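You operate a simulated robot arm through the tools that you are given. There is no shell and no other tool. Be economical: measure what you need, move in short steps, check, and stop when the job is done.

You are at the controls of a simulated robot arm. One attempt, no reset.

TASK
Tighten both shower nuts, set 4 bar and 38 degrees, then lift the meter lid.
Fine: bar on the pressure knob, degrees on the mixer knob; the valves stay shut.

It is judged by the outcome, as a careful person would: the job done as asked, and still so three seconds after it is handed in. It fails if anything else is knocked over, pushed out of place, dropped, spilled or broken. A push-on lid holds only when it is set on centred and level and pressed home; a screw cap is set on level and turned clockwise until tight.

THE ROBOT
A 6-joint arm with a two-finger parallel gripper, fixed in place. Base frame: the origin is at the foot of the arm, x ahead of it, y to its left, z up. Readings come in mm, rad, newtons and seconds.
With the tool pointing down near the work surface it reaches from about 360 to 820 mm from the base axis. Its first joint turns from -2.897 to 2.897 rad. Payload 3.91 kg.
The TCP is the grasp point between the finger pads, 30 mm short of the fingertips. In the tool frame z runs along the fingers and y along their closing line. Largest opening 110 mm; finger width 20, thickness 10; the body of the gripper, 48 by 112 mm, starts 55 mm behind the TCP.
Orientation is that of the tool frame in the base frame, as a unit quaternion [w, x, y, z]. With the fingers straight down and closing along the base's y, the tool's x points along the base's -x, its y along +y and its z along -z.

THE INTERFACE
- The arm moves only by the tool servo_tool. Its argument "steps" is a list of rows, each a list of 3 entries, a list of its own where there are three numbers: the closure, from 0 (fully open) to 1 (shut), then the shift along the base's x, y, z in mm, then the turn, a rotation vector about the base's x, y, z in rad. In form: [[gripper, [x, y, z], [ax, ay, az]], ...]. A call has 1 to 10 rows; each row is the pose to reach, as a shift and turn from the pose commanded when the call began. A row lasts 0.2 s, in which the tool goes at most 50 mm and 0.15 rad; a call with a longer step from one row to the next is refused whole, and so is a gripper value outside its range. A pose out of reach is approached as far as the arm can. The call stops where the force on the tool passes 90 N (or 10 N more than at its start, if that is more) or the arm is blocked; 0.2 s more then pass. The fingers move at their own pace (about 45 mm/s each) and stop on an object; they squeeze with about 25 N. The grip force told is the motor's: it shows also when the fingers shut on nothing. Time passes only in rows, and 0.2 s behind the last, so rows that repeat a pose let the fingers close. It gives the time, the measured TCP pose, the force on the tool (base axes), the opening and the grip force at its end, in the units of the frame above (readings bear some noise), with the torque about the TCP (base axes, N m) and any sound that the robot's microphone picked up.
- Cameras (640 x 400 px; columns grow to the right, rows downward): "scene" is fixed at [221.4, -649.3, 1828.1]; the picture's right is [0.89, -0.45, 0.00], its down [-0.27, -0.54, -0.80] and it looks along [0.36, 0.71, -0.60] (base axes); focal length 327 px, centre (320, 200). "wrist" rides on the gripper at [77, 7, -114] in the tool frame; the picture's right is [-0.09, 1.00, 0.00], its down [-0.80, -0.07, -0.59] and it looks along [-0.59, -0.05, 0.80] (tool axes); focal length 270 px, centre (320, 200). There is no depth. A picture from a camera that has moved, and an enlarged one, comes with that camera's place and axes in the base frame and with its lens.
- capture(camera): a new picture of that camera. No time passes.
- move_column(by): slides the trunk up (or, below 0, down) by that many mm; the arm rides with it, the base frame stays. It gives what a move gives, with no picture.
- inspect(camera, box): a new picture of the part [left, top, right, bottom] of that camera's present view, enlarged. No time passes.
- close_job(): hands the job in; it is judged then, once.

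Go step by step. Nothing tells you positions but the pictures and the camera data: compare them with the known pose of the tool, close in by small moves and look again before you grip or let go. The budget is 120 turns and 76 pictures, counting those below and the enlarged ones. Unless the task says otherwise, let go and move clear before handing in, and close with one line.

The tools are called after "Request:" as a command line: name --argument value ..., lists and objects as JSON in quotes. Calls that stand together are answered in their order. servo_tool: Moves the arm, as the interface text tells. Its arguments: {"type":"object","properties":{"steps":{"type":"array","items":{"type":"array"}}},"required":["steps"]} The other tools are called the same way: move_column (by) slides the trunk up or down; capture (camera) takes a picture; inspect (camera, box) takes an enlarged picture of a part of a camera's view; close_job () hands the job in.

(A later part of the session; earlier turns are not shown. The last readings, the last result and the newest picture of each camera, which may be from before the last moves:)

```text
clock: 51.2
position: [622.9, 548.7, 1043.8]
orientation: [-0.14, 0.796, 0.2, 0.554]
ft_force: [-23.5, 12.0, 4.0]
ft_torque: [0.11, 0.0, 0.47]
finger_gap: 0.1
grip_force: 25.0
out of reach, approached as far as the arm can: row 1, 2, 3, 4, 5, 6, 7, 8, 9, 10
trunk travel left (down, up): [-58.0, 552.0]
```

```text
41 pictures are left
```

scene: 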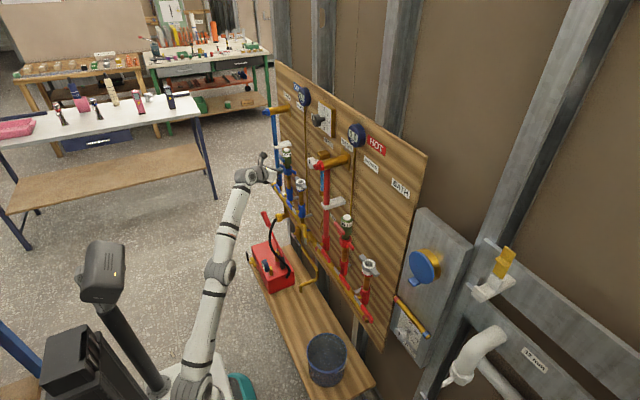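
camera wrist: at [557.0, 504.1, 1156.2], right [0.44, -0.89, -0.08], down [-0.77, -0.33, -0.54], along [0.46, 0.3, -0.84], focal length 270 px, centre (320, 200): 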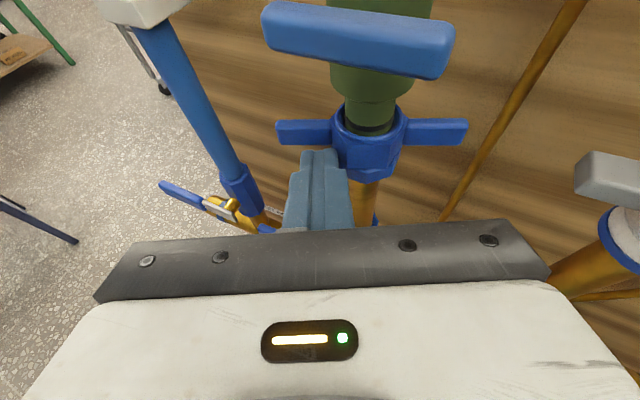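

The nut is at about 112°, but the arm has run out of reach because the trunk is so low. I'll back off, raise the trunk 180 mm and come in again.

Request:
servo_tool --steps '[[1, [-10, -8, 0], [0, 0, 0]], [1, [-45, -28, 5], [0, 0, 0]], [1, [-85, -50, 10], [0, 0, 0]], [1, [-120, -70, 10], [0, 0, 0]]]'

Request:
move_column --by 180

Request:
servo_tool --steps '[[1, [0, 0, -40], [0, 0, 0]], [1, [0, 0, -80], [0, 0, 0]], [1, [0, 0, -120], [0, 0, 0]], [1, [0, 0, -160], [0, 0, 0]]]'

Request:
capture --camera "wrist"

```text
clock: 52.2
position: [509.9, 474.9, 1049.7]
orientation: [-0.136, 0.799, 0.197, 0.552]
ft_force: [0.6, 0.1, 0.0]
ft_torque: [0.0, 0.01, -0.02]
finger_gap: 0.0
grip_force: 24.6
trunk travel left (down, up): [-58.0, 552.0]
```

```text
clock: 54.2
position: [510.7, 475.7, 1228.8]
orientation: [-0.136, 0.799, 0.197, 0.551]
ft_force: [-0.2, -0.4, -0.5]
ft_torque: [-0.01, 0.01, 0.01]
finger_gap: 0.0
grip_force: 24.9
trunk travel left (down, up): [-238.0, 372.0]
```

```text
clock: 55.2
position: [511.0, 474.9, 1069.0]
orientation: [-0.137, 0.799, 0.199, 0.551]
ft_force: [1.0, -0.5, -1.0]
ft_torque: [0.0, 0.04, 0.0]
finger_gap: 0.1
grip_force: 25.4
trunk travel left (down, up): [-238.0, 372.0]
```

```text
40 pictures are left
camera wrist: at [445.3, 432.1, 1182.2], right [0.44, -0.9, -0.08], down [-0.78, -0.33, -0.54], along [0.45, 0.3, -0.84], focal length 270 px, centre (320, 200)
```

wrist: 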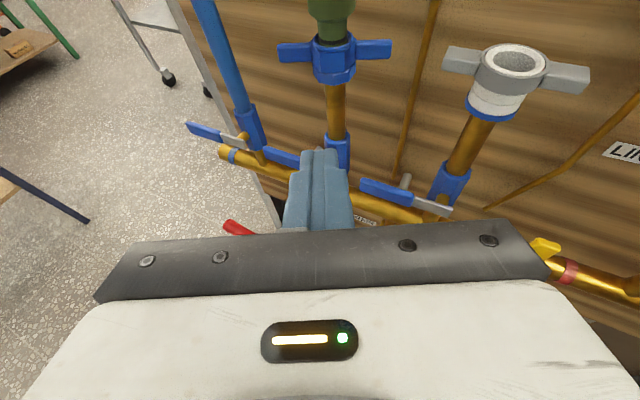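

Request:
servo_tool --steps '[[1, [30, 26, -10], [0, 0, 0]], [1, [60, 52, -10], [0, 0, 0]], [1, [86, 74, -10], [0, 0, 0]], [1, [95, 79, -10], [0, 0, 0]], [1, [101, 82, -10], [0, 0, 0]], [1, [107, 84, -10], [0, 0, 0]], [1, [113, 85, -10], [0, 0, 0]], [1, [119, 85, -10], [0, 0, 0]], [1, [125, 85, -10], [0, 0, 0]], [1, [131, 85, -10], [0, 0, 0]]]'

Request:
capture --camera "wrist"

```text
clock: 57.4
position: [631.0, 562.2, 1060.3]
orientation: [-0.137, 0.799, 0.199, 0.551]
ft_force: [-71.3, -24.5, -21.5]
ft_torque: [-0.25, 1.05, -0.31]
finger_gap: 0.1
grip_force: 24.8
trunk travel left (down, up): [-238.0, 372.0]
```

```text
39 pictures are left
camera wrist: at [565.9, 517.7, 1174.6], right [0.44, -0.89, -0.08], down [-0.78, -0.33, -0.54], along [0.45, 0.3, -0.84], focal length 270 px, centre (320, 200)
```

wrist: 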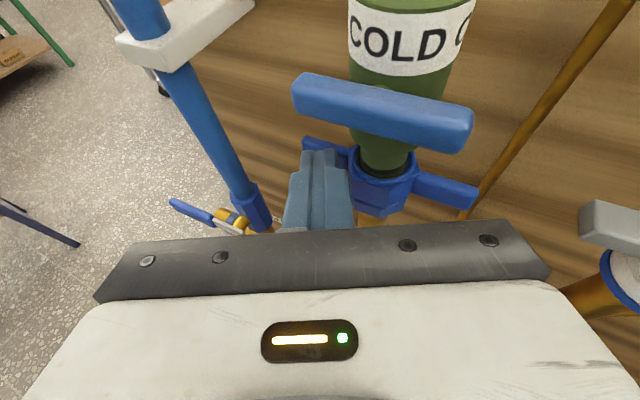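

Request:
servo_tool --steps '[[1, [3, 0, 0], [0, 0, 0]], [1, [6, 0, 0], [0, 0, 0]], [1, [9, 0, 0], [0, 0, 0]], [1, [12, 0, 0], [0, 0, 0]]]'

Request:
capture --camera "wrist"

```text
clock: 57.8
position: [632.2, 563.0, 1062.1]
orientation: [-0.138, 0.799, 0.2, 0.55]
ft_force: [-50.2, -26.2, -2.8]
ft_torque: [-0.17, 0.43, -0.51]
finger_gap: 0.0
grip_force: 25.4
trunk travel left (down, up): [-238.0, 372.0]
stopped in row 1: the force on the tool passed its limit at 94 N (the readings are from after the stop); the commanded pose is now the measured one
```

```text
38 pictures are left
camera wrist: at [566.3, 517.9, 1175.4], right [0.44, -0.89, -0.08], down [-0.78, -0.33, -0.53], along [0.45, 0.3, -0.84], focal length 270 px, centre (320, 200)
```

wrist: 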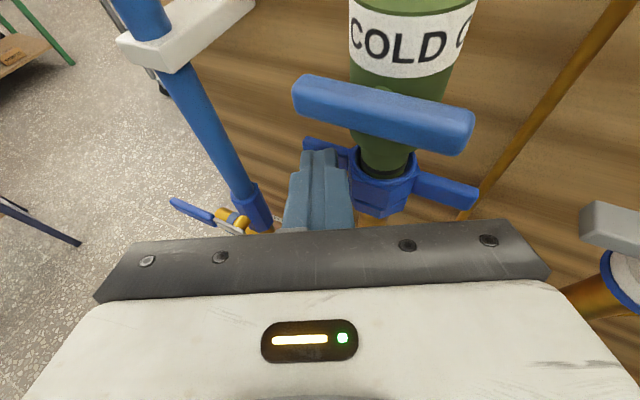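

Both shower nuts are tight. Next, the pressure knob at about (694, 298, 1371): I'll retreat, raise the trunk and look at its dial.

Request:
servo_tool --steps '[[1, [-10, -8, 0], [0, 0, 0]], [1, [-45, -28, 5], [0, 0, 0]], [1, [-85, -50, 10], [0, 0, 0]], [1, [-125, -80, 10], [0, 0, -0.1]], [1, [-155, -115, 10], [0, 0, -0.22]], [1, [-165, -160, 10], [0, 0, -0.34]], [1, [-165, -205, 10], [0, 0, -0.46]]]'

Request:
move_column --by 290

Request:
capture --camera "wrist"

```text
clock: 59.4
position: [474.9, 356.6, 1065.0]
orientation: [-0.007, 0.825, 0.01, 0.565]
ft_force: [-0.2, 0.9, 0.6]
ft_torque: [0.02, 0.0, 0.0]
finger_gap: 0.2
grip_force: 25.1
trunk travel left (down, up): [-238.0, 372.0]
```

```text
clock: 62.3
position: [475.5, 358.1, 1355.3]
orientation: [-0.008, 0.825, 0.012, 0.564]
ft_force: [0.7, 0.0, 0.1]
ft_torque: [-0.03, 0.0, 0.01]
finger_gap: 0.0
grip_force: 25.8
trunk travel left (down, up): [-528.0, 82.0]
```

```text
37 pictures are left
camera wrist: at [398.3, 347.4, 1469.2], right [0.0, -1.0, -0.08], down [-0.85, 0.05, -0.53], along [0.53, 0.07, -0.84], focal length 270 px, centre (320, 200)
```

wrist: 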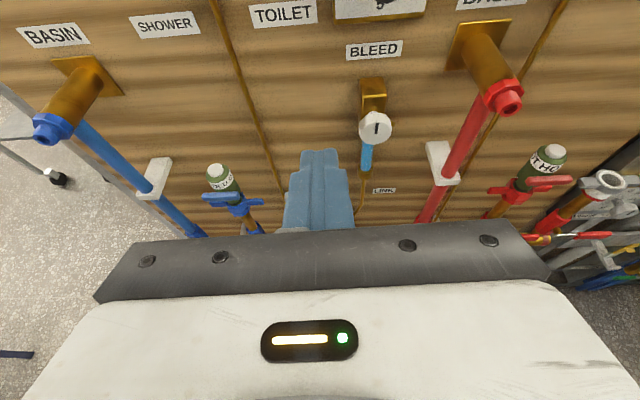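

Request:
servo_tool --steps '[[0.6, [-10, -10, 8], [0, -0.12, 0]], [0.6, [-20, -20, 16], [0, -0.24, 0]], [0.6, [-30, -35, 25], [0, -0.35, 0]], [0.6, [-35, -48, 40], [0, -0.35, 0]], [0.6, [-35, -58, 45], [0, -0.35, 0]]]'

Request:
capture --camera "wrist"

```text
clock: 63.5
position: [439.9, 297.9, 1400.8]
orientation: [-0.006, 0.715, 0.013, 0.699]
ft_force: [0.0, 0.6, 0.4]
ft_torque: [-0.02, -0.01, 0.02]
finger_gap: 44.0
grip_force: 0.1
trunk travel left (down, up): [-528.0, 82.0]
```

```text
36 pictures are left
camera wrist: at [329.2, 288.2, 1481.5], right [0.02, -1.0, -0.08], down [-0.61, 0.05, -0.79], along [0.79, 0.07, -0.61], focal length 270 px, centre (320, 200)
```

wrist: 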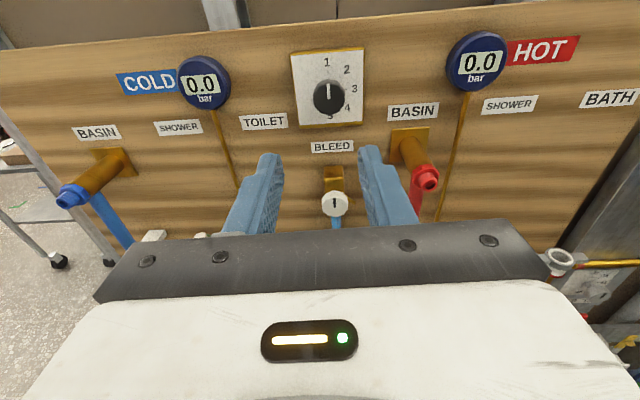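

Request:
inspect --camera "wrist" --box '[280, 40, 380, 140]'

```text
4.00 times, centred on (330, 90) of wrist
camera zoom: at [329.2, 288.2, 1481.5], right [0.02, -1.0, -0.08], down [-0.61, 0.05, -0.79], along [0.79, 0.07, -0.61], focal length 1081 px, centre (280, 640)
```

zoom: 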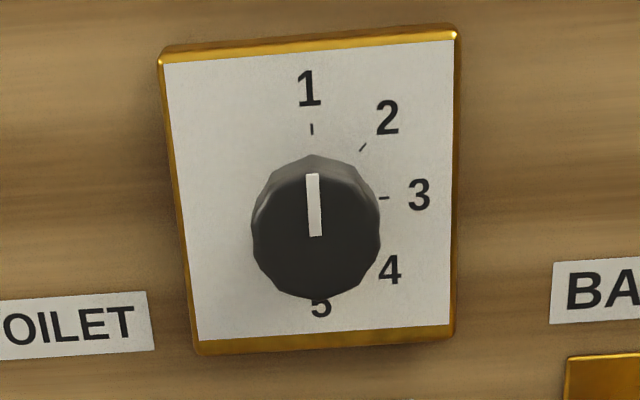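

The dial shows 1 at top with 45° per bar, and the pointer is at 1; 4 bar needs 135° clockwise. The knob axis is at about y 294.5, z 1370, face x≈696. I'll square the tool up, then pre-roll −1.35 rad so the turn stays within wrist range.

Request:
servo_tool --steps '[[0.36, [30, 0, -12], [0, -0.023, -0.027]], [0.36, [70, -2, -24], [0, -0.023, -0.027]], [0.36, [110, -3.5, -31], [0, -0.023, -0.027]]]'

Request:
servo_tool --steps '[[0.36, [0, 0, 0], [-0.135, 0, 0]], [0.36, [0, 0, 0], [-0.27, 0, 0]], [0.36, [0, 0, 0], [-0.405, 0, 0]], [0.36, [0, 0, 0], [-0.54, 0, 0]], [0.36, [0, 0, 0], [-0.675, 0, 0]], [0.36, [0, 0, 0], [-0.81, 0, 0]], [0.36, [0, 0, 0], [-0.945, 0, 0]], [0.36, [0, 0, 0], [-1.08, 0, 0]], [0.36, [0, 0, 0], [-1.215, 0, 0]], [0.36, [0, 0, 0], [-1.35, 0, 0]]]'

Request:
capture --camera "wrist"

Request:
inspect --camera "scene" --box '[270, 90, 350, 150]'

```text
clock: 64.3
position: [549.4, 295.0, 1366.6]
orientation: [0.004, 0.707, 0.005, 0.707]
ft_force: [-0.7, -0.7, -0.4]
ft_torque: [0.02, -0.03, 0.0]
finger_gap: 70.4
grip_force: 0.1
trunk travel left (down, up): [-528.0, 82.0]
```

```text
clock: 66.5
position: [549.3, 295.5, 1369.5]
orientation: [0.445, 0.549, 0.446, 0.55]
ft_force: [0.1, -0.3, 0.2]
ft_torque: [-0.02, 0.0, 0.01]
finger_gap: 70.4
grip_force: 0.0
trunk travel left (down, up): [-528.0, 82.0]
```

```text
34 pictures are left
camera wrist: at [437.1, 368.4, 1392.4], right [0.0, -0.29, 0.96], down [-0.59, -0.77, -0.23], along [0.81, -0.57, -0.17], focal length 270 px, centre (320, 200)
```

wrist: 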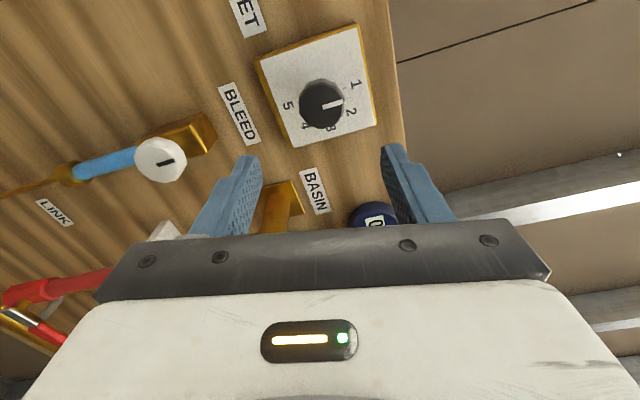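

```text
6.67 times, centred on (310, 120) of scene
camera zoom: at [221.4, -649.3, 1828.1], right [0.89, -0.45, 0.0], down [-0.27, -0.54, -0.8], along [0.36, 0.71, -0.6], focal length 2180 px, centre (387, 733)
```

zoom: 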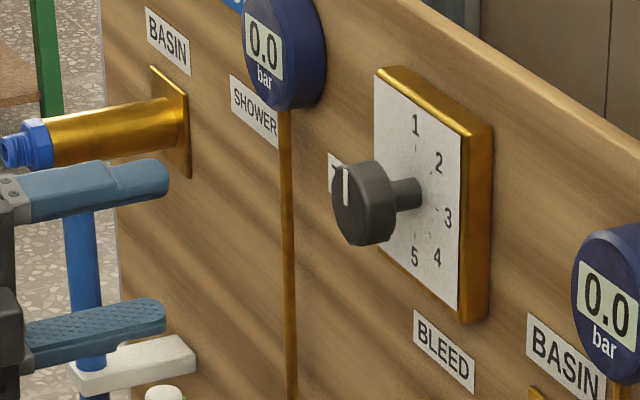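

The fingers line up above and below the knob. I'll advance straight in and close.

Request:
servo_tool --steps '[[0.36, [45, -1, 0], [0, 0, 0]], [0.36, [85, -1.5, 0.3], [0, 0, 0]], [0.36, [115, -1.5, 0.3], [0, 0, 0]], [0.36, [132, -1.5, 0.3], [0, 0, 0]], [1, [132, -1.5, 0.3], [0, 0, 0]], [1, [132, -1.5, 0.3], [0, 0, 0]], [1, [132, -1.5, 0.3], [0, 0, 0]], [1, [132, -1.5, 0.3], [0, 0, 0]]]'

Request:
inspect --camera "scene" --box '[270, 90, 350, 150]'

```text
clock: 68.3
position: [682.1, 294.6, 1369.8]
orientation: [0.444, 0.549, 0.446, 0.55]
ft_force: [1.1, -0.2, 1.4]
ft_torque: [0.05, -0.04, 0.41]
finger_gap: 40.8
grip_force: 44.8
trunk travel left (down, up): [-528.0, 82.0]
```

```text
6.67 times, centred on (310, 120) of scene
camera zoom: at [221.4, -649.3, 1828.1], right [0.89, -0.45, 0.0], down [-0.27, -0.54, -0.8], along [0.36, 0.71, -0.6], focal length 2180 px, centre (387, 733)
```

zoom: 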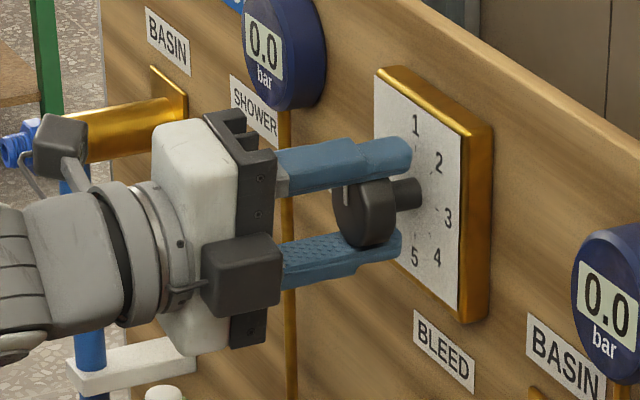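

Gripped cleanly (40.8 mm). Turning clockwise 135°.

Request:
servo_tool --steps '[[1, [0, 0, 0], [0.12, 0, 0]], [1, [0, 0, 0], [0.24, 0, 0]], [1, [0, 0, 0], [0.36, 0, 0]], [1, [0, 0, 0], [0.48, 0, 0]], [1, [0, 0, 0], [0.6, 0, 0]], [1, [0, 0, 0], [0.72, 0, 0]], [1, [0, 0, 0], [0.84, 0, 0]], [1, [0, 0, 0], [0.96, 0, 0]], [1, [0, 0, 0], [1.08, 0, 0]], [1, [0, 0, 0], [1.2, 0, 0]]]'

Request:
servo_tool --steps '[[1, [0, 0, 0], [0.12, 0, 0]], [1, [0, 0, 0], [0.24, 0, 0]], [1, [0, 0, 0], [0.36, 0, 0]], [1, [0, 0, 0], [0.48, 0, 0]], [1, [0, 0, 0], [0.6, 0, 0]], [1, [0, 0, 0], [0.72, 0, 0]], [1, [0, 0, 0], [0.84, 0, 0]], [1, [0, 0, 0], [0.96, 0, 0]], [1, [0, 0, 0], [1.08, 0, 0]], [1, [0, 0, 0], [1.156, 0, 0]]]'

Request:
inspect --camera "scene" --box '[270, 90, 350, 150]'

```text
clock: 70.5
position: [681.7, 295.8, 1369.5]
orientation: [0.056, 0.704, 0.056, 0.706]
ft_force: [8.9, 3.1, 10.4]
ft_torque: [0.0, -0.93, 0.18]
finger_gap: 41.1
grip_force: 45.3
trunk travel left (down, up): [-528.0, 82.0]
```

```text
clock: 72.6
position: [684.9, 294.4, 1370.8]
orientation: [-0.304, 0.641, -0.332, 0.622]
ft_force: [-21.1, -20.8, -13.5]
ft_torque: [0.0, -1.08, -0.68]
finger_gap: 41.1
grip_force: 45.0
out of reach, approached as far as the arm can: row 9, 10
trunk travel left (down, up): [-528.0, 82.0]
stopped in row 10: the force on the tool passed its limit at 102 N (the readings are from after the stop); the commanded pose is now the measured one
```

```text
6.67 times, centred on (310, 120) of scene
camera zoom: at [221.4, -649.3, 1828.1], right [0.89, -0.45, 0.0], down [-0.27, -0.54, -0.8], along [0.36, 0.71, -0.6], focal length 2180 px, centre (387, 733)
```

zoom: 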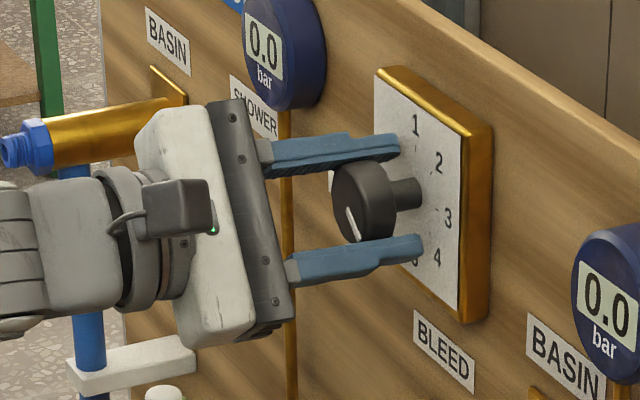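

The roll ended at its limit after about 131°. I'll release, back off, and read the pointer.

Request:
servo_tool --steps '[[0.4, [0, 0, 0], [0, 0, 0]], [0.4, [0, 0, 0], [0, 0, 0]], [0.4, [-20, 0, 0], [-0.1, 0, 0]], [0.4, [-55, 0, 0], [-0.2, 0, 0]], [0.4, [-90, 0, 0], [-0.34, 0, 0]], [0.4, [-130, 0, 0], [-0.48, 0, 0]], [0.4, [-145, 0, 0], [-0.62, 0, 0]], [0.4, [-145, 0, 0], [-0.76, 0, 0]], [0.4, [-145, 0, 0], [-0.88, 0, 0]]]'

Request:
inspect --camera "wrist" --box '[260, 0, 400, 140]'

Request:
inspect --camera "scene" --box '[300, 95, 350, 145]'

```text
clock: 74.6
position: [541.7, 300.9, 1370.4]
orientation: [-0.002, 0.711, -0.033, 0.702]
ft_force: [-1.3, -0.3, 0.0]
ft_torque: [-0.03, 0.02, -0.03]
finger_gap: 66.1
grip_force: 0.1
trunk travel left (down, up): [-528.0, 82.0]
```

```text
2.86 times, centred on (330, 70) of wrist
camera zoom: at [430.1, 294.6, 1449.3], right [-0.04, -0.99, -0.14], down [-0.6, 0.14, -0.79], along [0.8, 0.05, -0.6], focal length 772 px, centre (291, 571)
```

zoom: 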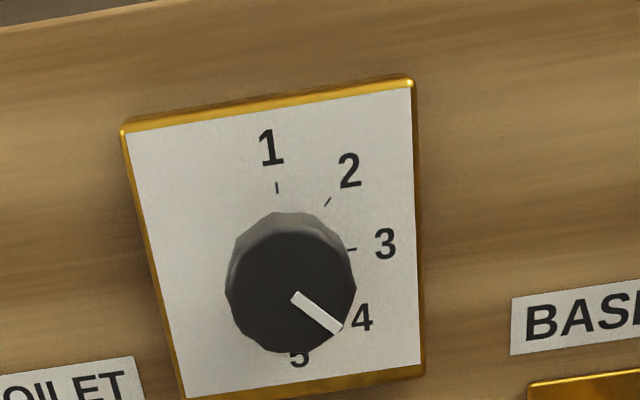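

```text
8.00 times, centred on (325, 120) of scene
camera zoom: at [221.4, -649.3, 1828.1], right [0.89, -0.45, 0.0], down [-0.27, -0.54, -0.8], along [0.36, 0.71, -0.6], focal length 2616 px, centre (280, 840)
```

zoom: 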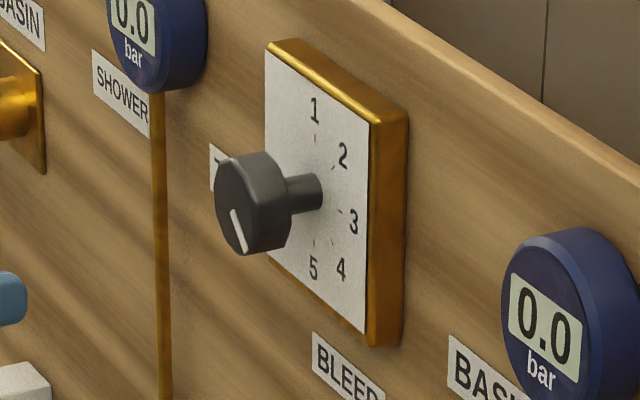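

The pointer reads about 132°, i.e. 3.93 bar. I'll square up, regrip and add about 3°.

Request:
servo_tool --steps '[[0.36, [10, -6.5, -0.5], [0, -0.013, 0.0436]], [0.36, [55, -6.5, -0.5], [0, -0.013, 0.0436]], [0.36, [100, -6.5, -0.5], [0, -0.013, 0.0436]], [0.36, [140, -6.5, -0.5], [0, -0.013, 0.0436]], [1, [140, -6.5, -0.5], [0, -0.013, 0.0436]], [1, [140, -6.5, -0.5], [0, -0.013, 0.0436]], [1, [140, -6.5, -0.5], [0, -0.013, 0.0436]], [1, [140, -6.5, -0.5], [0, -0.013, 0.0436]]]'

Request:
servo_tool --steps '[[1, [0, 0, 0], [0.025, 0, 0]], [1, [0, 0, 0], [0.05, 0, 0]], [1, [0, 0, 0], [0.05, 0, 0]]]'

Request:
servo_tool --steps '[[0.36, [0, 0, 0], [0, 0, 0]], [0.36, [0, 0, 0], [0, 0, 0]], [0.36, [-40, 0, 0], [0, 0, 0]], [0.36, [-80, 0, 0], [0, 0, 0]], [0.36, [-120, 0, 0], [0, 0, 0]], [0.36, [-150, 0, 0], [0, 0, 0]]]'

Request:
inspect --camera "wrist" --box '[260, 0, 400, 140]'

```text
clock: 76.4
position: [682.8, 294.7, 1370.1]
orientation: [-0.019, 0.707, -0.017, 0.707]
ft_force: [-2.2, 0.4, 3.0]
ft_torque: [0.0, 0.06, 0.1]
finger_gap: 40.9
grip_force: 44.9
trunk travel left (down, up): [-528.0, 82.0]
```

```text
clock: 77.2
position: [683.0, 294.5, 1370.2]
orientation: [-0.035, 0.706, -0.035, 0.707]
ft_force: [2.7, 3.7, 9.9]
ft_torque: [0.05, 0.94, 0.08]
finger_gap: 40.8
grip_force: 45.4
trunk travel left (down, up): [-528.0, 82.0]
```

```text
clock: 78.6
position: [531.9, 294.9, 1368.5]
orientation: [-0.036, 0.706, -0.036, 0.706]
ft_force: [-0.3, 0.1, 0.0]
ft_torque: [0.07, 0.0, -0.03]
finger_gap: 70.3
grip_force: 0.1
trunk travel left (down, up): [-528.0, 82.0]
```

```text
2.86 times, centred on (330, 70) of wrist
camera zoom: at [419.8, 280.3, 1445.5], right [0.0, -0.98, -0.19], down [-0.59, 0.15, -0.79], along [0.8, 0.11, -0.58], focal length 772 px, centre (291, 571)
```

zoom: 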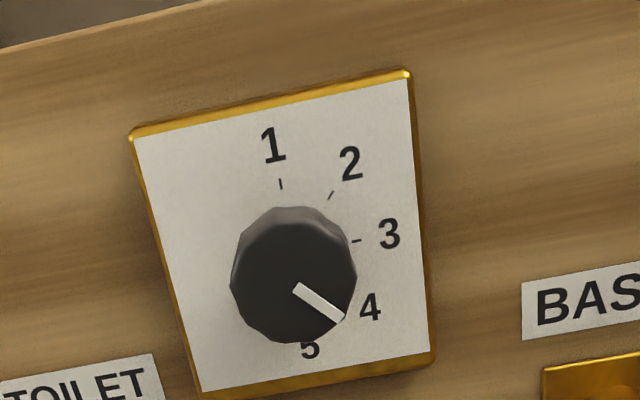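

Pressure is set to 4 (pointer at 135°). Next the mixer knob, roughly (684, −280, 915), and the lid. I'll retreat, travel right with the tool yawed right, and lower the trunk to view them.

Request:
servo_tool --steps '[[0.6, [-30, -20, 0], [0, 0, -0.12]], [0.6, [-60, -60, 0], [0, 0, -0.24]], [0.6, [-72, -107, 0], [0, 0, -0.36]], [0.6, [-72, -155, 0], [0, 0, -0.48]], [0.6, [-72, -203, 0], [0, 0, -0.6]], [0.6, [-72, -251, 0], [0, 0, -0.65]], [0.6, [-72, -299, 0], [0, 0, -0.65]], [0.6, [-72, -347, 0], [0, 0, -0.65]], [0.6, [-72, -395, 0], [0, 0, -0.65]], [0.6, [-72, -440, 0], [0, 0, -0.65]]]'

Request:
move_column --by -240

Request:
capture --camera "wrist"

```text
clock: 80.8
position: [460.3, -147.8, 1370.0]
orientation: [0.192, 0.658, -0.259, 0.68]
ft_force: [0.6, 0.8, 0.0]
ft_torque: [0.0, 0.02, 0.0]
finger_gap: 44.0
grip_force: 0.1
trunk travel left (down, up): [-528.0, 82.0]
```

```text
clock: 83.3
position: [460.5, -146.4, 1129.1]
orientation: [0.192, 0.658, -0.259, 0.681]
ft_force: [-0.8, 0.0, -0.5]
ft_torque: [0.0, -0.01, 0.0]
finger_gap: 44.0
grip_force: 0.0
trunk travel left (down, up): [-288.0, 322.0]
```

```text
27 pictures are left
camera wrist: at [362.5, -90.3, 1206.3], right [-0.59, -0.78, -0.19], down [-0.38, 0.48, -0.79], along [0.71, -0.4, -0.58], focal length 270 px, centre (320, 200)
```

wrist: 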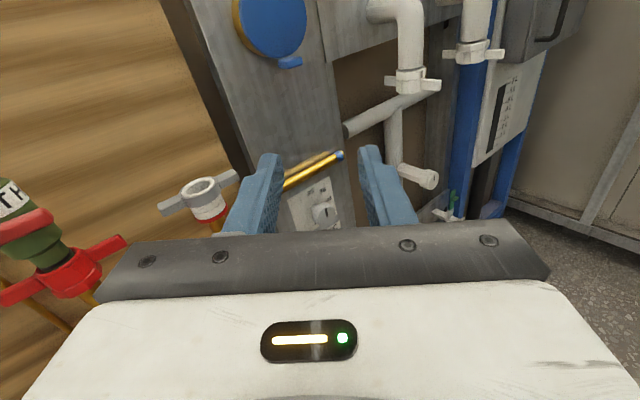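

The lid tab is at about (684, −272, 1150) and the mixer below it. I'll drop further to see the mixer dial.

Request:
inspect --camera "wrist" --box '[220, 0, 340, 80]'

Request:
move_column --by -170

Request:
capture --camera "wrist"

```text
5.00 times, centred on (280, 40) of wrist
camera zoom: at [362.5, -90.3, 1206.3], right [-0.59, -0.78, -0.19], down [-0.38, 0.48, -0.79], along [0.71, -0.4, -0.58], focal length 1351 px, centre (520, 1000)
```

zoom: 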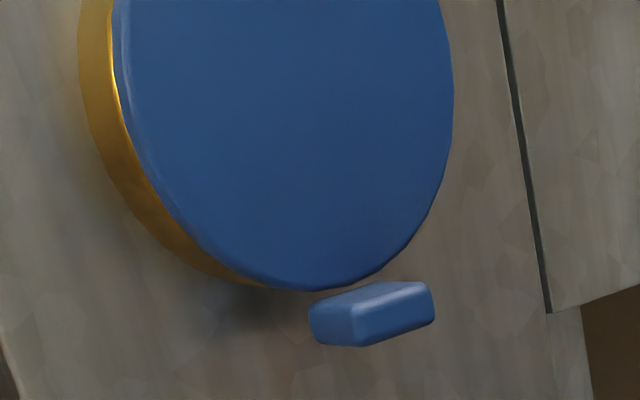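

```text
clock: 85.2
position: [465.6, -146.9, 950.7]
orientation: [0.193, 0.664, -0.257, 0.675]
ft_force: [-0.2, 0.5, 0.1]
ft_torque: [-0.02, 0.0, 0.04]
finger_gap: 44.2
grip_force: 0.1
trunk travel left (down, up): [-118.0, 492.0]
```

```text
25 pictures are left
camera wrist: at [369.2, -90.7, 1029.7], right [-0.6, -0.78, -0.18], down [-0.4, 0.48, -0.78], along [0.7, -0.4, -0.6], focal length 270 px, centre (320, 200)
```

wrist: 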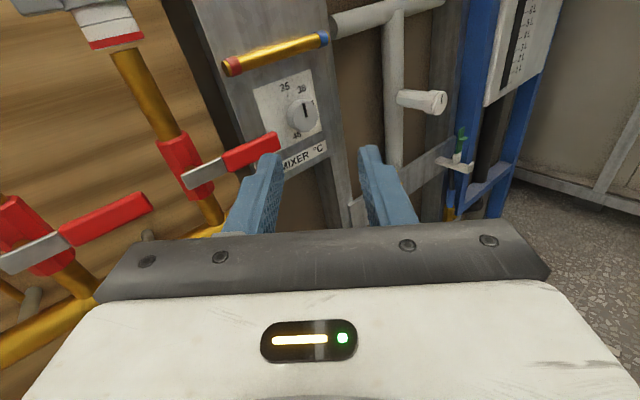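

Request:
inspect --camera "wrist" --box '[250, 60, 350, 170]'

```text
3.64 times, centred on (300, 115) of wrist
camera zoom: at [369.2, -90.7, 1029.7], right [-0.6, -0.78, -0.18], down [-0.4, 0.48, -0.78], along [0.7, -0.4, -0.6], focal length 983 px, centre (393, 509)
```

zoom: 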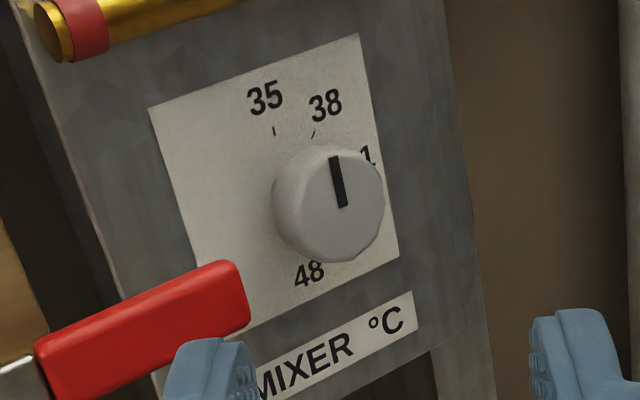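

The mixer dial: 35 at top (pointer there now), 38 at 45° clockwise. The bath valve lever tip (622, −203, 915) is close, so I need a straight-on approach, which needs the forearm roll brought round to its other side. I'll look at the arm's posture first.

Request:
capture --camera "scene"

```text
23 pictures are left
```

scene: 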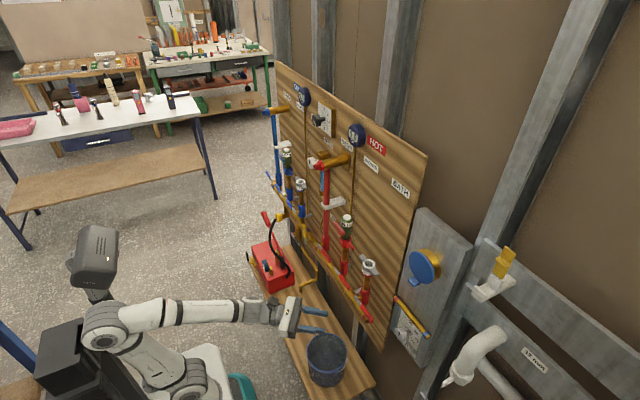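

The forearm slopes down with the tool bent up-right, so raising the trunk further frees the yaw in both directions. I'll raise it 170 mm, lower the tool back and swing the yaw to straight ahead.

Request:
move_column --by 170

Request:
servo_tool --steps '[[0.36, [0, -10, -30], [0, 0, 0]], [0.36, [0, -20, -65], [0, 0, 0]], [0.36, [0, -30, -100], [0, 0, 0]], [0.36, [0, -40, -135], [0, 0, 0]], [0.36, [0, -55, -170], [0, 0, 0.08]], [0.36, [0, -70, -200], [0, 0, 0.18]], [0.36, [0, -85, -215], [0, 0, 0.28]], [0.36, [0, -100, -215], [0, 0, 0.38]], [0.36, [0, -115, -215], [0, 0, 0.48]], [0.36, [0, -128, -215], [0, 0, 0.58]]]'

```text
clock: 87.2
position: [461.9, -147.5, 1129.4]
orientation: [0.192, 0.658, -0.26, 0.681]
ft_force: [-0.3, 0.7, -0.1]
ft_torque: [0.0, 0.02, 0.0]
finger_gap: 43.9
grip_force: 0.1
trunk travel left (down, up): [-288.0, 322.0]
```

```text
clock: 89.5
position: [446.0, -217.5, 833.7]
orientation: [0.045, 0.648, 0.039, 0.759]
ft_force: [0.0, 0.9, 0.1]
ft_torque: [0.0, 0.02, -0.11]
finger_gap: 70.5
grip_force: 0.0
out of reach, approached as far as the arm can: row 4, 5, 6, 7, 8, 9, 10
trunk travel left (down, up): [-288.0, 322.0]
stopped in row 10: the arm was blocked; the commanded pose is now the measured one
```

Request:
inspect --camera "scene" --box '[20, 200, 360, 400]'

```text
1.88 times, centred on (190, 300) of scene
camera zoom: at [221.4, -649.3, 1828.1], right [0.89, -0.45, 0.0], down [-0.27, -0.54, -0.8], along [0.36, 0.71, -0.6], focal length 616 px, centre (565, 12)
```

zoom: 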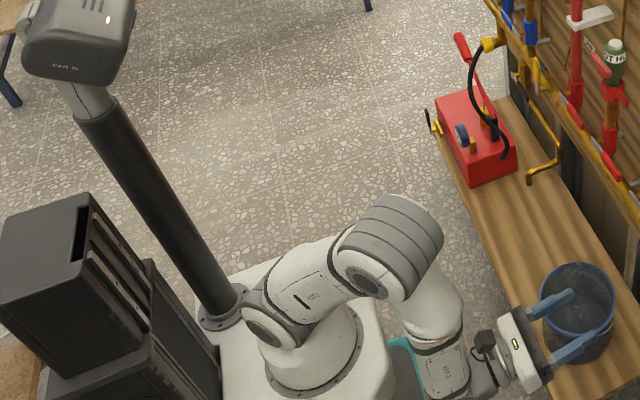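

The elbow has come forward with the forearm hanging; from here the yaw is free. I'll raise and extend the tool toward the mixer and level it.

Request:
servo_tool --steps '[[0.36, [0, -10, 20], [0, 0.03, 0]], [0.36, [10, -20, 40], [0, 0.06, 0]], [0.36, [25, -35, 60], [0, 0.1, 0]], [0.36, [45, -50, 70], [0, 0.13, 0]], [0.36, [65, -57, 72], [0, 0.157, 0]], [0.36, [80, -57, 72], [0, 0.157, 0]], [0.36, [80, -57, 72], [0, 0.157, 0]]]'

Request:
capture --camera "wrist"

```text
clock: 91.2
position: [457.7, -215.9, 801.3]
orientation: [0.044, 0.705, 0.04, 0.706]
ft_force: [0.3, 0.2, 0.1]
ft_torque: [0.01, 0.01, 0.02]
finger_gap: 70.5
grip_force: 0.0
out of reach, approached as far as the arm can: row 1, 2, 3, 4, 5, 6, 7
trunk travel left (down, up): [-288.0, 322.0]
```

```text
21 pictures are left
camera wrist: at [344.9, -213.1, 879.4], right [-0.01, -1.0, 0.03], down [-0.59, -0.02, -0.8], along [0.8, -0.02, -0.59], focal length 270 px, centre (320, 200)
```

wrist: 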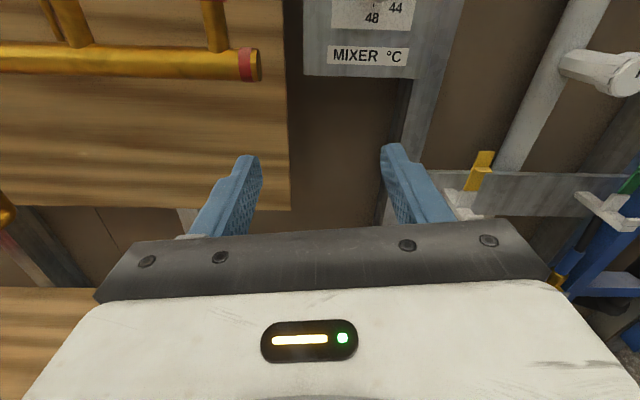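

Orientation is fine but the flange joint is probably at its end, since the forearm roll swung round. I'll roll the tool −1.5 rad (fingers closing vertically), which also suits the knob grip.

Request:
servo_tool --steps '[[0.36, [0, 0, 0], [-0.14, 0, 0]], [0.36, [0, 0, 10], [-0.28, 0, 0]], [0.36, [5, -5, 20], [-0.42, 0, 0]], [0.36, [10, -10, 30], [-0.56, 0, 0]], [0.36, [15, -20, 45], [-0.7, 0, 0]], [0.36, [20, -30, 60], [-0.84, 0, 0]], [0.36, [30, -40, 75], [-0.98, 0, 0]], [0.36, [40, -50, 90], [-1.12, 0, 0]], [0.36, [50, -59, 104], [-1.26, 0, 0]], [0.36, [60, -59, 104], [-1.4, 0, 0]]]'

```text
clock: 93.3
position: [515.8, -275.6, 908.7]
orientation: [0.487, 0.513, 0.485, 0.514]
ft_force: [0.5, -0.2, -0.7]
ft_torque: [-0.04, 0.01, 0.02]
finger_gap: 70.5
grip_force: 0.0
trunk travel left (down, up): [-288.0, 322.0]
```

That worked; now the tool is straight and within range. I'll check the alignment with the mixer knob.

Request:
servo_tool --steps '[[0.36, [0, 0, -3], [-0.13, 0, 0]], [0.36, [0, 0, -6], [-0.26, 0, 0]], [0.36, [0, 0, -6], [-0.38, 0, 0]], [0.36, [0, 0, -6], [-0.38, 0, 0]]]'

Request:
capture --camera "wrist"

Request:
inspect --camera "scene" --box '[330, 270, 450, 370]'

```text
clock: 94.3
position: [517.1, -275.8, 900.0]
orientation: [0.576, 0.412, 0.573, 0.413]
ft_force: [0.1, -0.2, -0.3]
ft_torque: [0.02, 0.0, -0.01]
finger_gap: 70.4
grip_force: 0.2
trunk travel left (down, up): [-288.0, 322.0]
```

```text
20 pictures are left
camera wrist: at [402.9, -202.1, 883.2], right [0.0, 0.23, 0.97], down [-0.6, -0.78, 0.19], along [0.8, -0.58, 0.14], focal length 270 px, centre (320, 200)
```

wrist: 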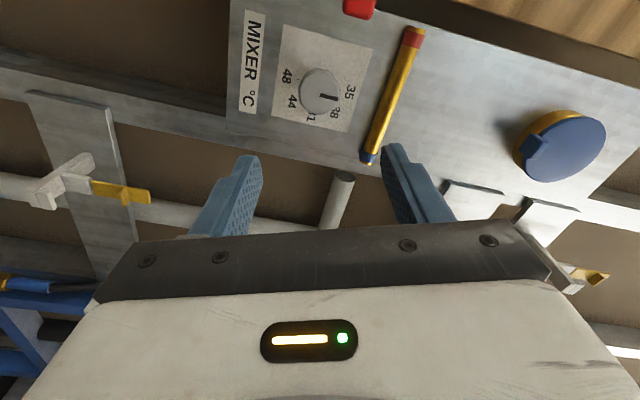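

```text
4.00 times, centred on (390, 320) of scene
camera zoom: at [221.4, -649.3, 1828.1], right [0.89, -0.45, 0.0], down [-0.27, -0.54, -0.8], along [0.36, 0.71, -0.6], focal length 1308 px, centre (40, -280)
```

zoom: 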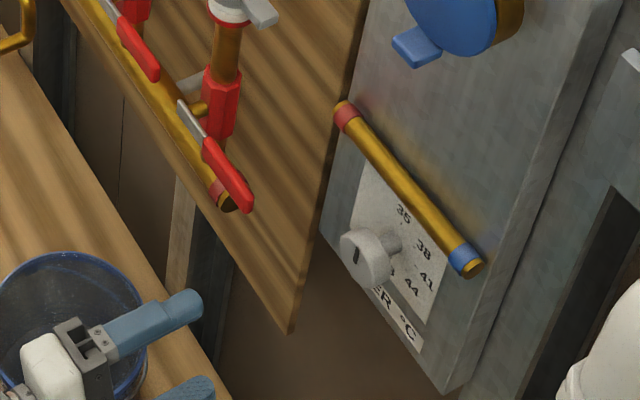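

Aligned: the knob axis at about (y −275.5, z 899). Going in with a 60 mm opening and gripping.

Request:
servo_tool --steps '[[0.455, [40, 0, -0.5], [0, 0, 0]], [0.455, [80, 0.3, -0.5], [0, 0, 0]], [0.455, [115, 0.3, -0.5], [0, 0, 0]], [0.455, [140, 0.3, -0.5], [0, 0, 0]], [0.455, [150, 0.3, -0.5], [0, 0, 0]], [1, [150, 0.3, -0.5], [0, 0, 0]], [1, [150, 0.3, -0.5], [0, 0, 0]], [1, [150, 0.3, -0.5], [0, 0, 0]]]'

Request:
inspect --camera "scene" --box '[330, 270, 450, 370]'

```text
clock: 96.2
position: [666.2, -276.7, 901.4]
orientation: [0.575, 0.413, 0.573, 0.413]
ft_force: [-1.0, -2.2, -4.6]
ft_torque: [0.04, 0.19, -0.25]
finger_gap: 40.8
grip_force: 45.8
trunk travel left (down, up): [-288.0, 322.0]
```

```text
4.00 times, centred on (390, 320) of scene
camera zoom: at [221.4, -649.3, 1828.1], right [0.89, -0.45, 0.0], down [-0.27, -0.54, -0.8], along [0.36, 0.71, -0.6], focal length 1308 px, centre (40, -280)
```

zoom: 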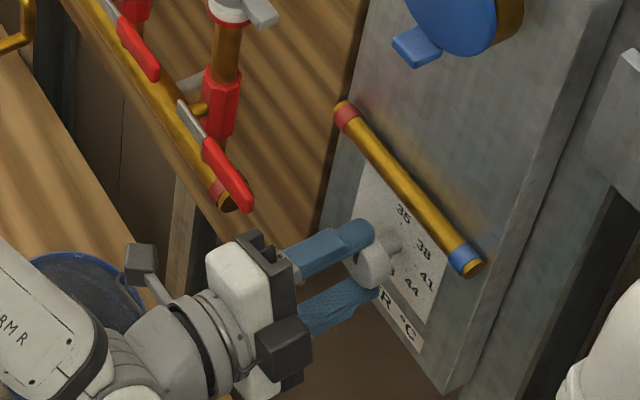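

Gripped. Turning 45° clockwise to 38.

Request:
servo_tool --steps '[[1, [0, -0.5, 0.7], [0.1, 0, 0]], [1, [0, -1, 1.5], [0.2, 0, 0]], [1, [0, -1, 1.5], [0.3, 0, 0]], [1, [0, -1, 1.5], [0.4, 0, 0]], [1, [0, -1, 1.5], [0.5, 0, 0]], [1, [0, -1, 1.5], [0.6, 0, 0]], [1, [0, -1, 1.5], [0.7, 0, 0]], [1, [0, -1, 1.5], [0.785, 0, 0]], [1, [0, -1, 1.5], [0.785, 0, 0]]]'

Request:
servo_tool --steps '[[0.455, [0, 0, 0], [0, 0, 0]], [0.455, [0, 0, 0], [0, 0, 0]], [0.455, [-30, 0, 0], [0, 0, 0]], [0.455, [-70, 0, 0], [0, 0, 0]], [0.455, [-110, 0, 0], [0, 0, 0]], [0.455, [-150, 0, 0], [0, 0, 0]]]'

Request:
inspect --camera "wrist" --box '[240, 20, 380, 140]'

```text
clock: 98.2
position: [666.7, -276.2, 898.8]
orientation: [0.372, 0.603, 0.371, 0.6]
ft_force: [-10.9, 11.8, -28.0]
ft_torque: [0.01, 0.17, 0.89]
finger_gap: 40.6
grip_force: 44.5
trunk travel left (down, up): [-288.0, 322.0]
```

```text
clock: 99.5
position: [514.4, -277.4, 902.1]
orientation: [0.374, 0.601, 0.372, 0.601]
ft_force: [-0.6, 0.4, 0.7]
ft_torque: [0.03, 0.0, 0.02]
finger_gap: 60.1
grip_force: 0.0
trunk travel left (down, up): [-288.0, 322.0]
```

```text
3.33 times, centred on (310, 80) of wrist
camera zoom: at [402.2, -212.1, 943.6], right [0.0, -0.52, 0.85], down [-0.59, -0.68, -0.42], along [0.8, -0.51, -0.31], focal length 901 px, centre (353, 600)
```

zoom: 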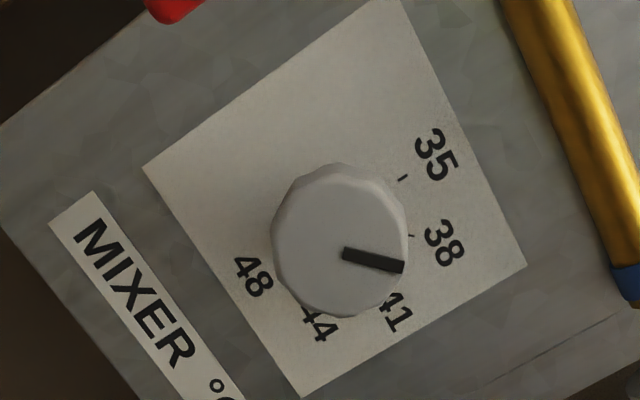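

The mixer now points at 38 (measured 45°). Next the lid: I'll back off, raise the trunk, and look at the tab.

Request:
servo_tool --steps '[[0.455, [-30, 0, 0], [0, 0, 0]], [0.455, [-50, 0, 0], [0, 0, 0]]]'

Request:
move_column --by 210

Request:
capture --camera "wrist"

Request:
inspect --camera "scene" --box '[390, 235, 460, 295]'

```text
clock: 100.2
position: [464.2, -277.6, 902.8]
orientation: [0.374, 0.601, 0.371, 0.602]
ft_force: [0.5, 0.2, -0.4]
ft_torque: [-0.01, 0.0, 0.0]
finger_gap: 60.2
grip_force: 0.0
trunk travel left (down, up): [-288.0, 322.0]
```

```text
clock: 102.4
position: [464.6, -277.3, 1111.7]
orientation: [0.374, 0.6, 0.371, 0.602]
ft_force: [-0.1, -0.6, -0.5]
ft_torque: [0.0, -0.01, 0.03]
finger_gap: 60.1
grip_force: 0.2
trunk travel left (down, up): [-498.0, 112.0]
```

```text
16 pictures are left
camera wrist: at [352.8, -212.4, 1152.9], right [0.0, -0.52, 0.85], down [-0.6, -0.68, -0.42], along [0.8, -0.51, -0.31], focal length 270 px, centre (320, 200)
```

wrist: 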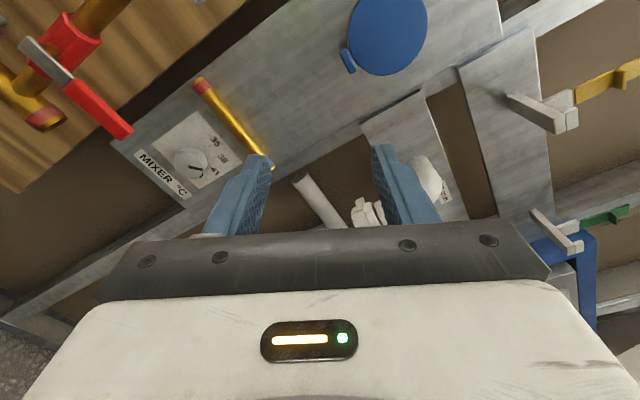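

```text
6.67 times, centred on (425, 265) of scene
camera zoom: at [221.4, -649.3, 1828.1], right [0.89, -0.45, 0.0], down [-0.27, -0.54, -0.8], along [0.36, 0.71, -0.6], focal length 2180 px, centre (-380, -233)
```

zoom: 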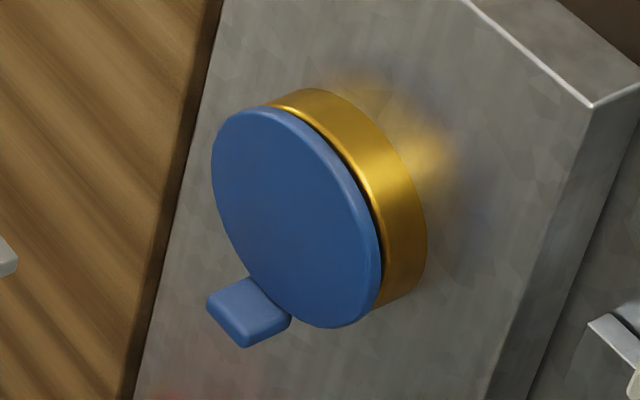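

Request:
inspect --camera "wrist" --box '[320, 10, 420, 80]'

```text
5.71 times, centred on (370, 45) of wrist
camera zoom: at [352.8, -212.4, 1152.9], right [0.0, -0.52, 0.85], down [-0.6, -0.68, -0.42], along [0.8, -0.51, -0.31], focal length 1544 px, centre (34, 1086)
```

zoom: 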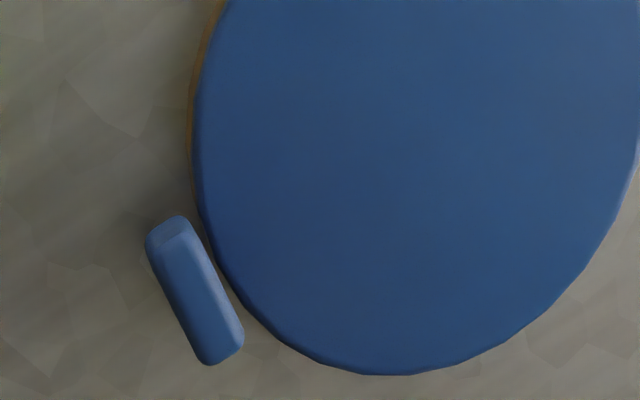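

The tab is a 25 mm wide, ~10 mm thick block at about (675, −275, 1150) under the lid's bottom edge, hinge presumably at the top. I'll roll so the fingers close sideways on it, letting it pivot between the pads as the lid swings up.

Request:
servo_tool --steps '[[0.545, [0, 0, 0], [-0.145, 0, 0]], [0.545, [0, 0, 0], [-0.29, 0, 0]], [0.545, [0, 0, 0], [-0.435, 0, 0]], [0.545, [0, 0, 0], [-0.58, 0, 0]], [0.545, [0, 0, 0], [-0.725, 0, 0]], [0.545, [0, 0, 0], [-0.87, 0, 0]], [0.545, [0, 0, 0], [-1.015, 0, 0]], [0.545, [0, 0, 0], [-1.16, 0, 0]], [0.545, [0, 0, 0], [-1.305, 0, 0]], [0.545, [0, 0, 0], [-1.45, 0, 0]]]'

Request:
servo_tool --steps '[[0.545, [10, 0, 8], [-0.145, 0, 0]], [0.545, [25, 0, 16], [-0.29, 0, 0]], [0.545, [45, 1, 24], [-0.435, 0, 0]], [0.545, [70, 2, 30], [-0.575, 0, 0]], [0.545, [100, 2, 35], [-0.575, 0, 0]], [0.545, [135, 2, 35], [-0.575, 0, 0]]]'

Request:
capture --camera "wrist"

Request:
inspect --camera "scene" --box '[370, 235, 460, 305]'

```text
clock: 104.6
position: [465.7, -276.8, 1113.1]
orientation: [0.678, 0.199, 0.677, 0.203]
ft_force: [-0.4, -0.5, 0.0]
ft_torque: [0.0, 0.0, 0.0]
finger_gap: 50.1
grip_force: 0.0
trunk travel left (down, up): [-498.0, 112.0]
```

```text
clock: 106.0
position: [600.8, -276.8, 1144.3]
orientation: [0.707, 0.002, 0.707, 0.004]
ft_force: [-0.2, 1.4, 0.6]
ft_torque: [0.01, 0.01, 0.02]
finger_gap: 50.1
grip_force: 0.2
trunk travel left (down, up): [-498.0, 112.0]
```

```text
13 pictures are left
camera wrist: at [488.4, -271.0, 1069.3], right [0.0, 1.0, 0.09], down [-0.59, -0.08, 0.8], along [0.8, -0.05, 0.59], focal length 270 px, centre (320, 200)
```

wrist: 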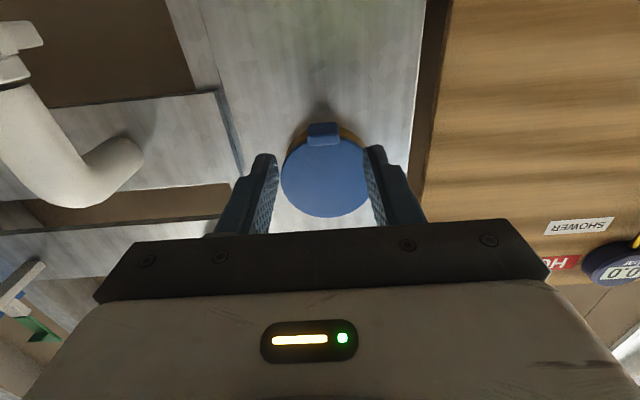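

```text
5.71 times, centred on (415, 270) of scene
camera zoom: at [221.4, -649.3, 1828.1], right [0.89, -0.45, 0.0], down [-0.27, -0.54, -0.8], along [0.36, 0.71, -0.6], focal length 1869 px, centre (-223, -200)
```

zoom: 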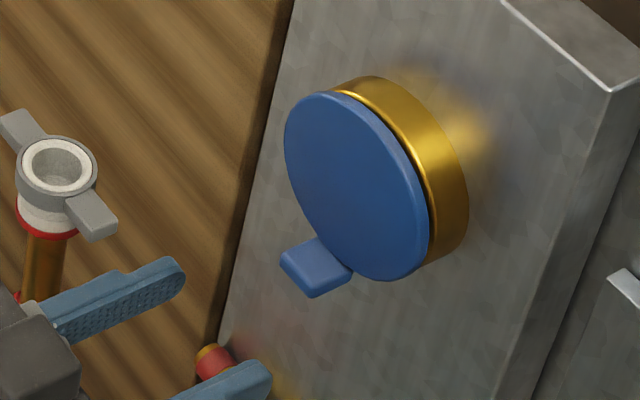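

The fingers line up on both sides of the tab. Advancing and closing on it.

Request:
servo_tool --steps '[[0.545, [25, 1.8, 2], [0, 0, 0]], [0.545, [45, 1.8, 2], [0, 0, 0]], [0.545, [55, 1.8, 2], [0, 0, 0]], [1, [55, 1.8, 2], [0, 0, 0]], [1, [55, 1.8, 2], [0, 0, 0]], [1, [55, 1.8, 2], [0, 0, 0]]]'

Request:
inspect --camera "scene" --box '[370, 235, 460, 305]'

```text
clock: 107.4
position: [654.2, -275.0, 1148.5]
orientation: [0.707, 0.001, 0.707, 0.003]
ft_force: [1.0, -0.6, 0.5]
ft_torque: [-0.22, 0.04, -0.33]
finger_gap: 22.9
grip_force: 44.8
trunk travel left (down, up): [-498.0, 112.0]
```

```text
5.71 times, centred on (415, 270) of scene
camera zoom: at [221.4, -649.3, 1828.1], right [0.89, -0.45, 0.0], down [-0.27, -0.54, -0.8], along [0.36, 0.71, -0.6], focal length 1869 px, centre (-223, -200)
```

zoom: 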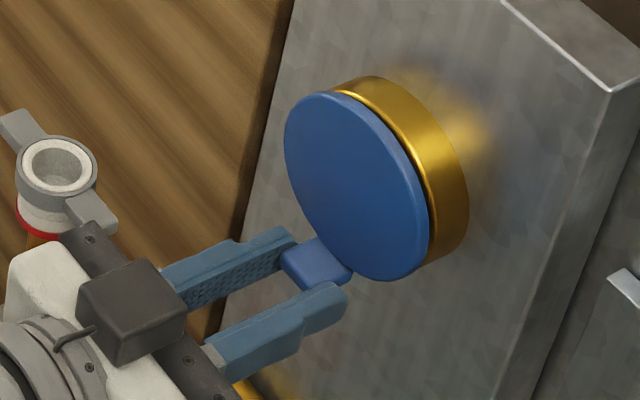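

Tab gripped (22.9 mm). I'll pull it outward on a small arc about an assumed top hinge and watch the forces.

Request:
servo_tool --steps '[[1, [-7, 0, 2], [0, 0, 0]], [1, [-14, 0, 4], [0, 0.04, 0]], [1, [-21, 0, 7], [0, 0.08, 0]], [1, [-27, 0, 10], [0, 0.12, 0]], [1, [-33, 0, 13], [0, 0.16, 0]]]'

Request:
inspect --camera "scene" --box '[370, 235, 460, 305]'

```text
clock: 108.6
position: [625.2, -276.1, 1161.2]
orientation: [0.648, 0.001, 0.761, 0.004]
ft_force: [15.0, -5.6, 6.2]
ft_torque: [-0.33, 0.8, -0.42]
finger_gap: 23.1
grip_force: 45.2
trunk travel left (down, up): [-498.0, 112.0]
```

```text
5.71 times, centred on (415, 270) of scene
camera zoom: at [221.4, -649.3, 1828.1], right [0.89, -0.45, 0.0], down [-0.27, -0.54, -0.8], along [0.36, 0.71, -0.6], focal length 1869 px, centre (-223, -200)
```

zoom: 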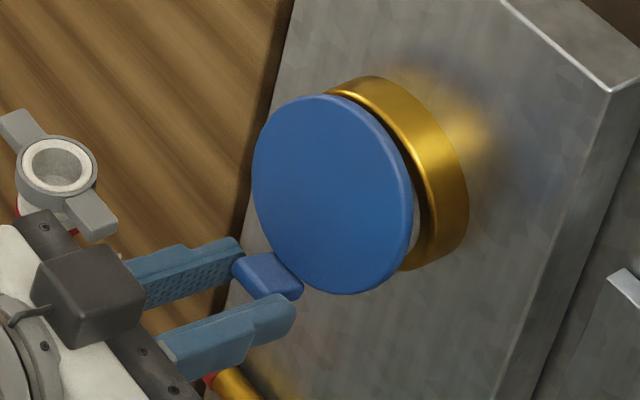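

The lid is swinging on a top hinge. Continuing the arc up to about horizontal, pitching the tool partway with it.

Request:
servo_tool --steps '[[1, [-5, 0, 8], [0, 0.05, 0]], [1, [-14, 0, 16], [0, 0.1, 0]], [1, [-21, 0, 25], [0, 0.15, 0]], [1, [-28, 0, 34], [0, 0.2, 0]], [1, [-34, 0, 44], [0, 0.25, 0]], [1, [-39, 0, 55], [0, 0.3, 0]], [1, [-42.5, 0, 66], [0, 0.35, 0]], [1, [-45, 0, 78], [0, 0.4, 0]], [1, [-46.5, 0, 90], [0, 0.45, 0]], [1, [-46.7, 0, 101.6], [0, 0.5, 0]]]'

Request:
inspect --camera "scene" --box '[370, 205, 470, 305]'

```text
clock: 110.8
position: [577.3, -274.8, 1263.9]
orientation: [0.439, 0.003, 0.898, 0.003]
ft_force: [6.0, -2.0, -11.1]
ft_torque: [-0.23, 1.24, 0.02]
finger_gap: 23.7
grip_force: 44.7
trunk travel left (down, up): [-498.0, 112.0]
```

```text
4.00 times, centred on (420, 255) of scene
camera zoom: at [221.4, -649.3, 1828.1], right [0.89, -0.45, 0.0], down [-0.27, -0.54, -0.8], along [0.36, 0.71, -0.6], focal length 1308 px, centre (-80, -20)
```

zoom: 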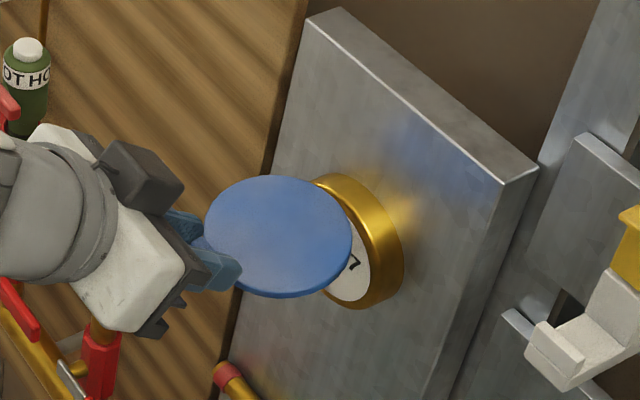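

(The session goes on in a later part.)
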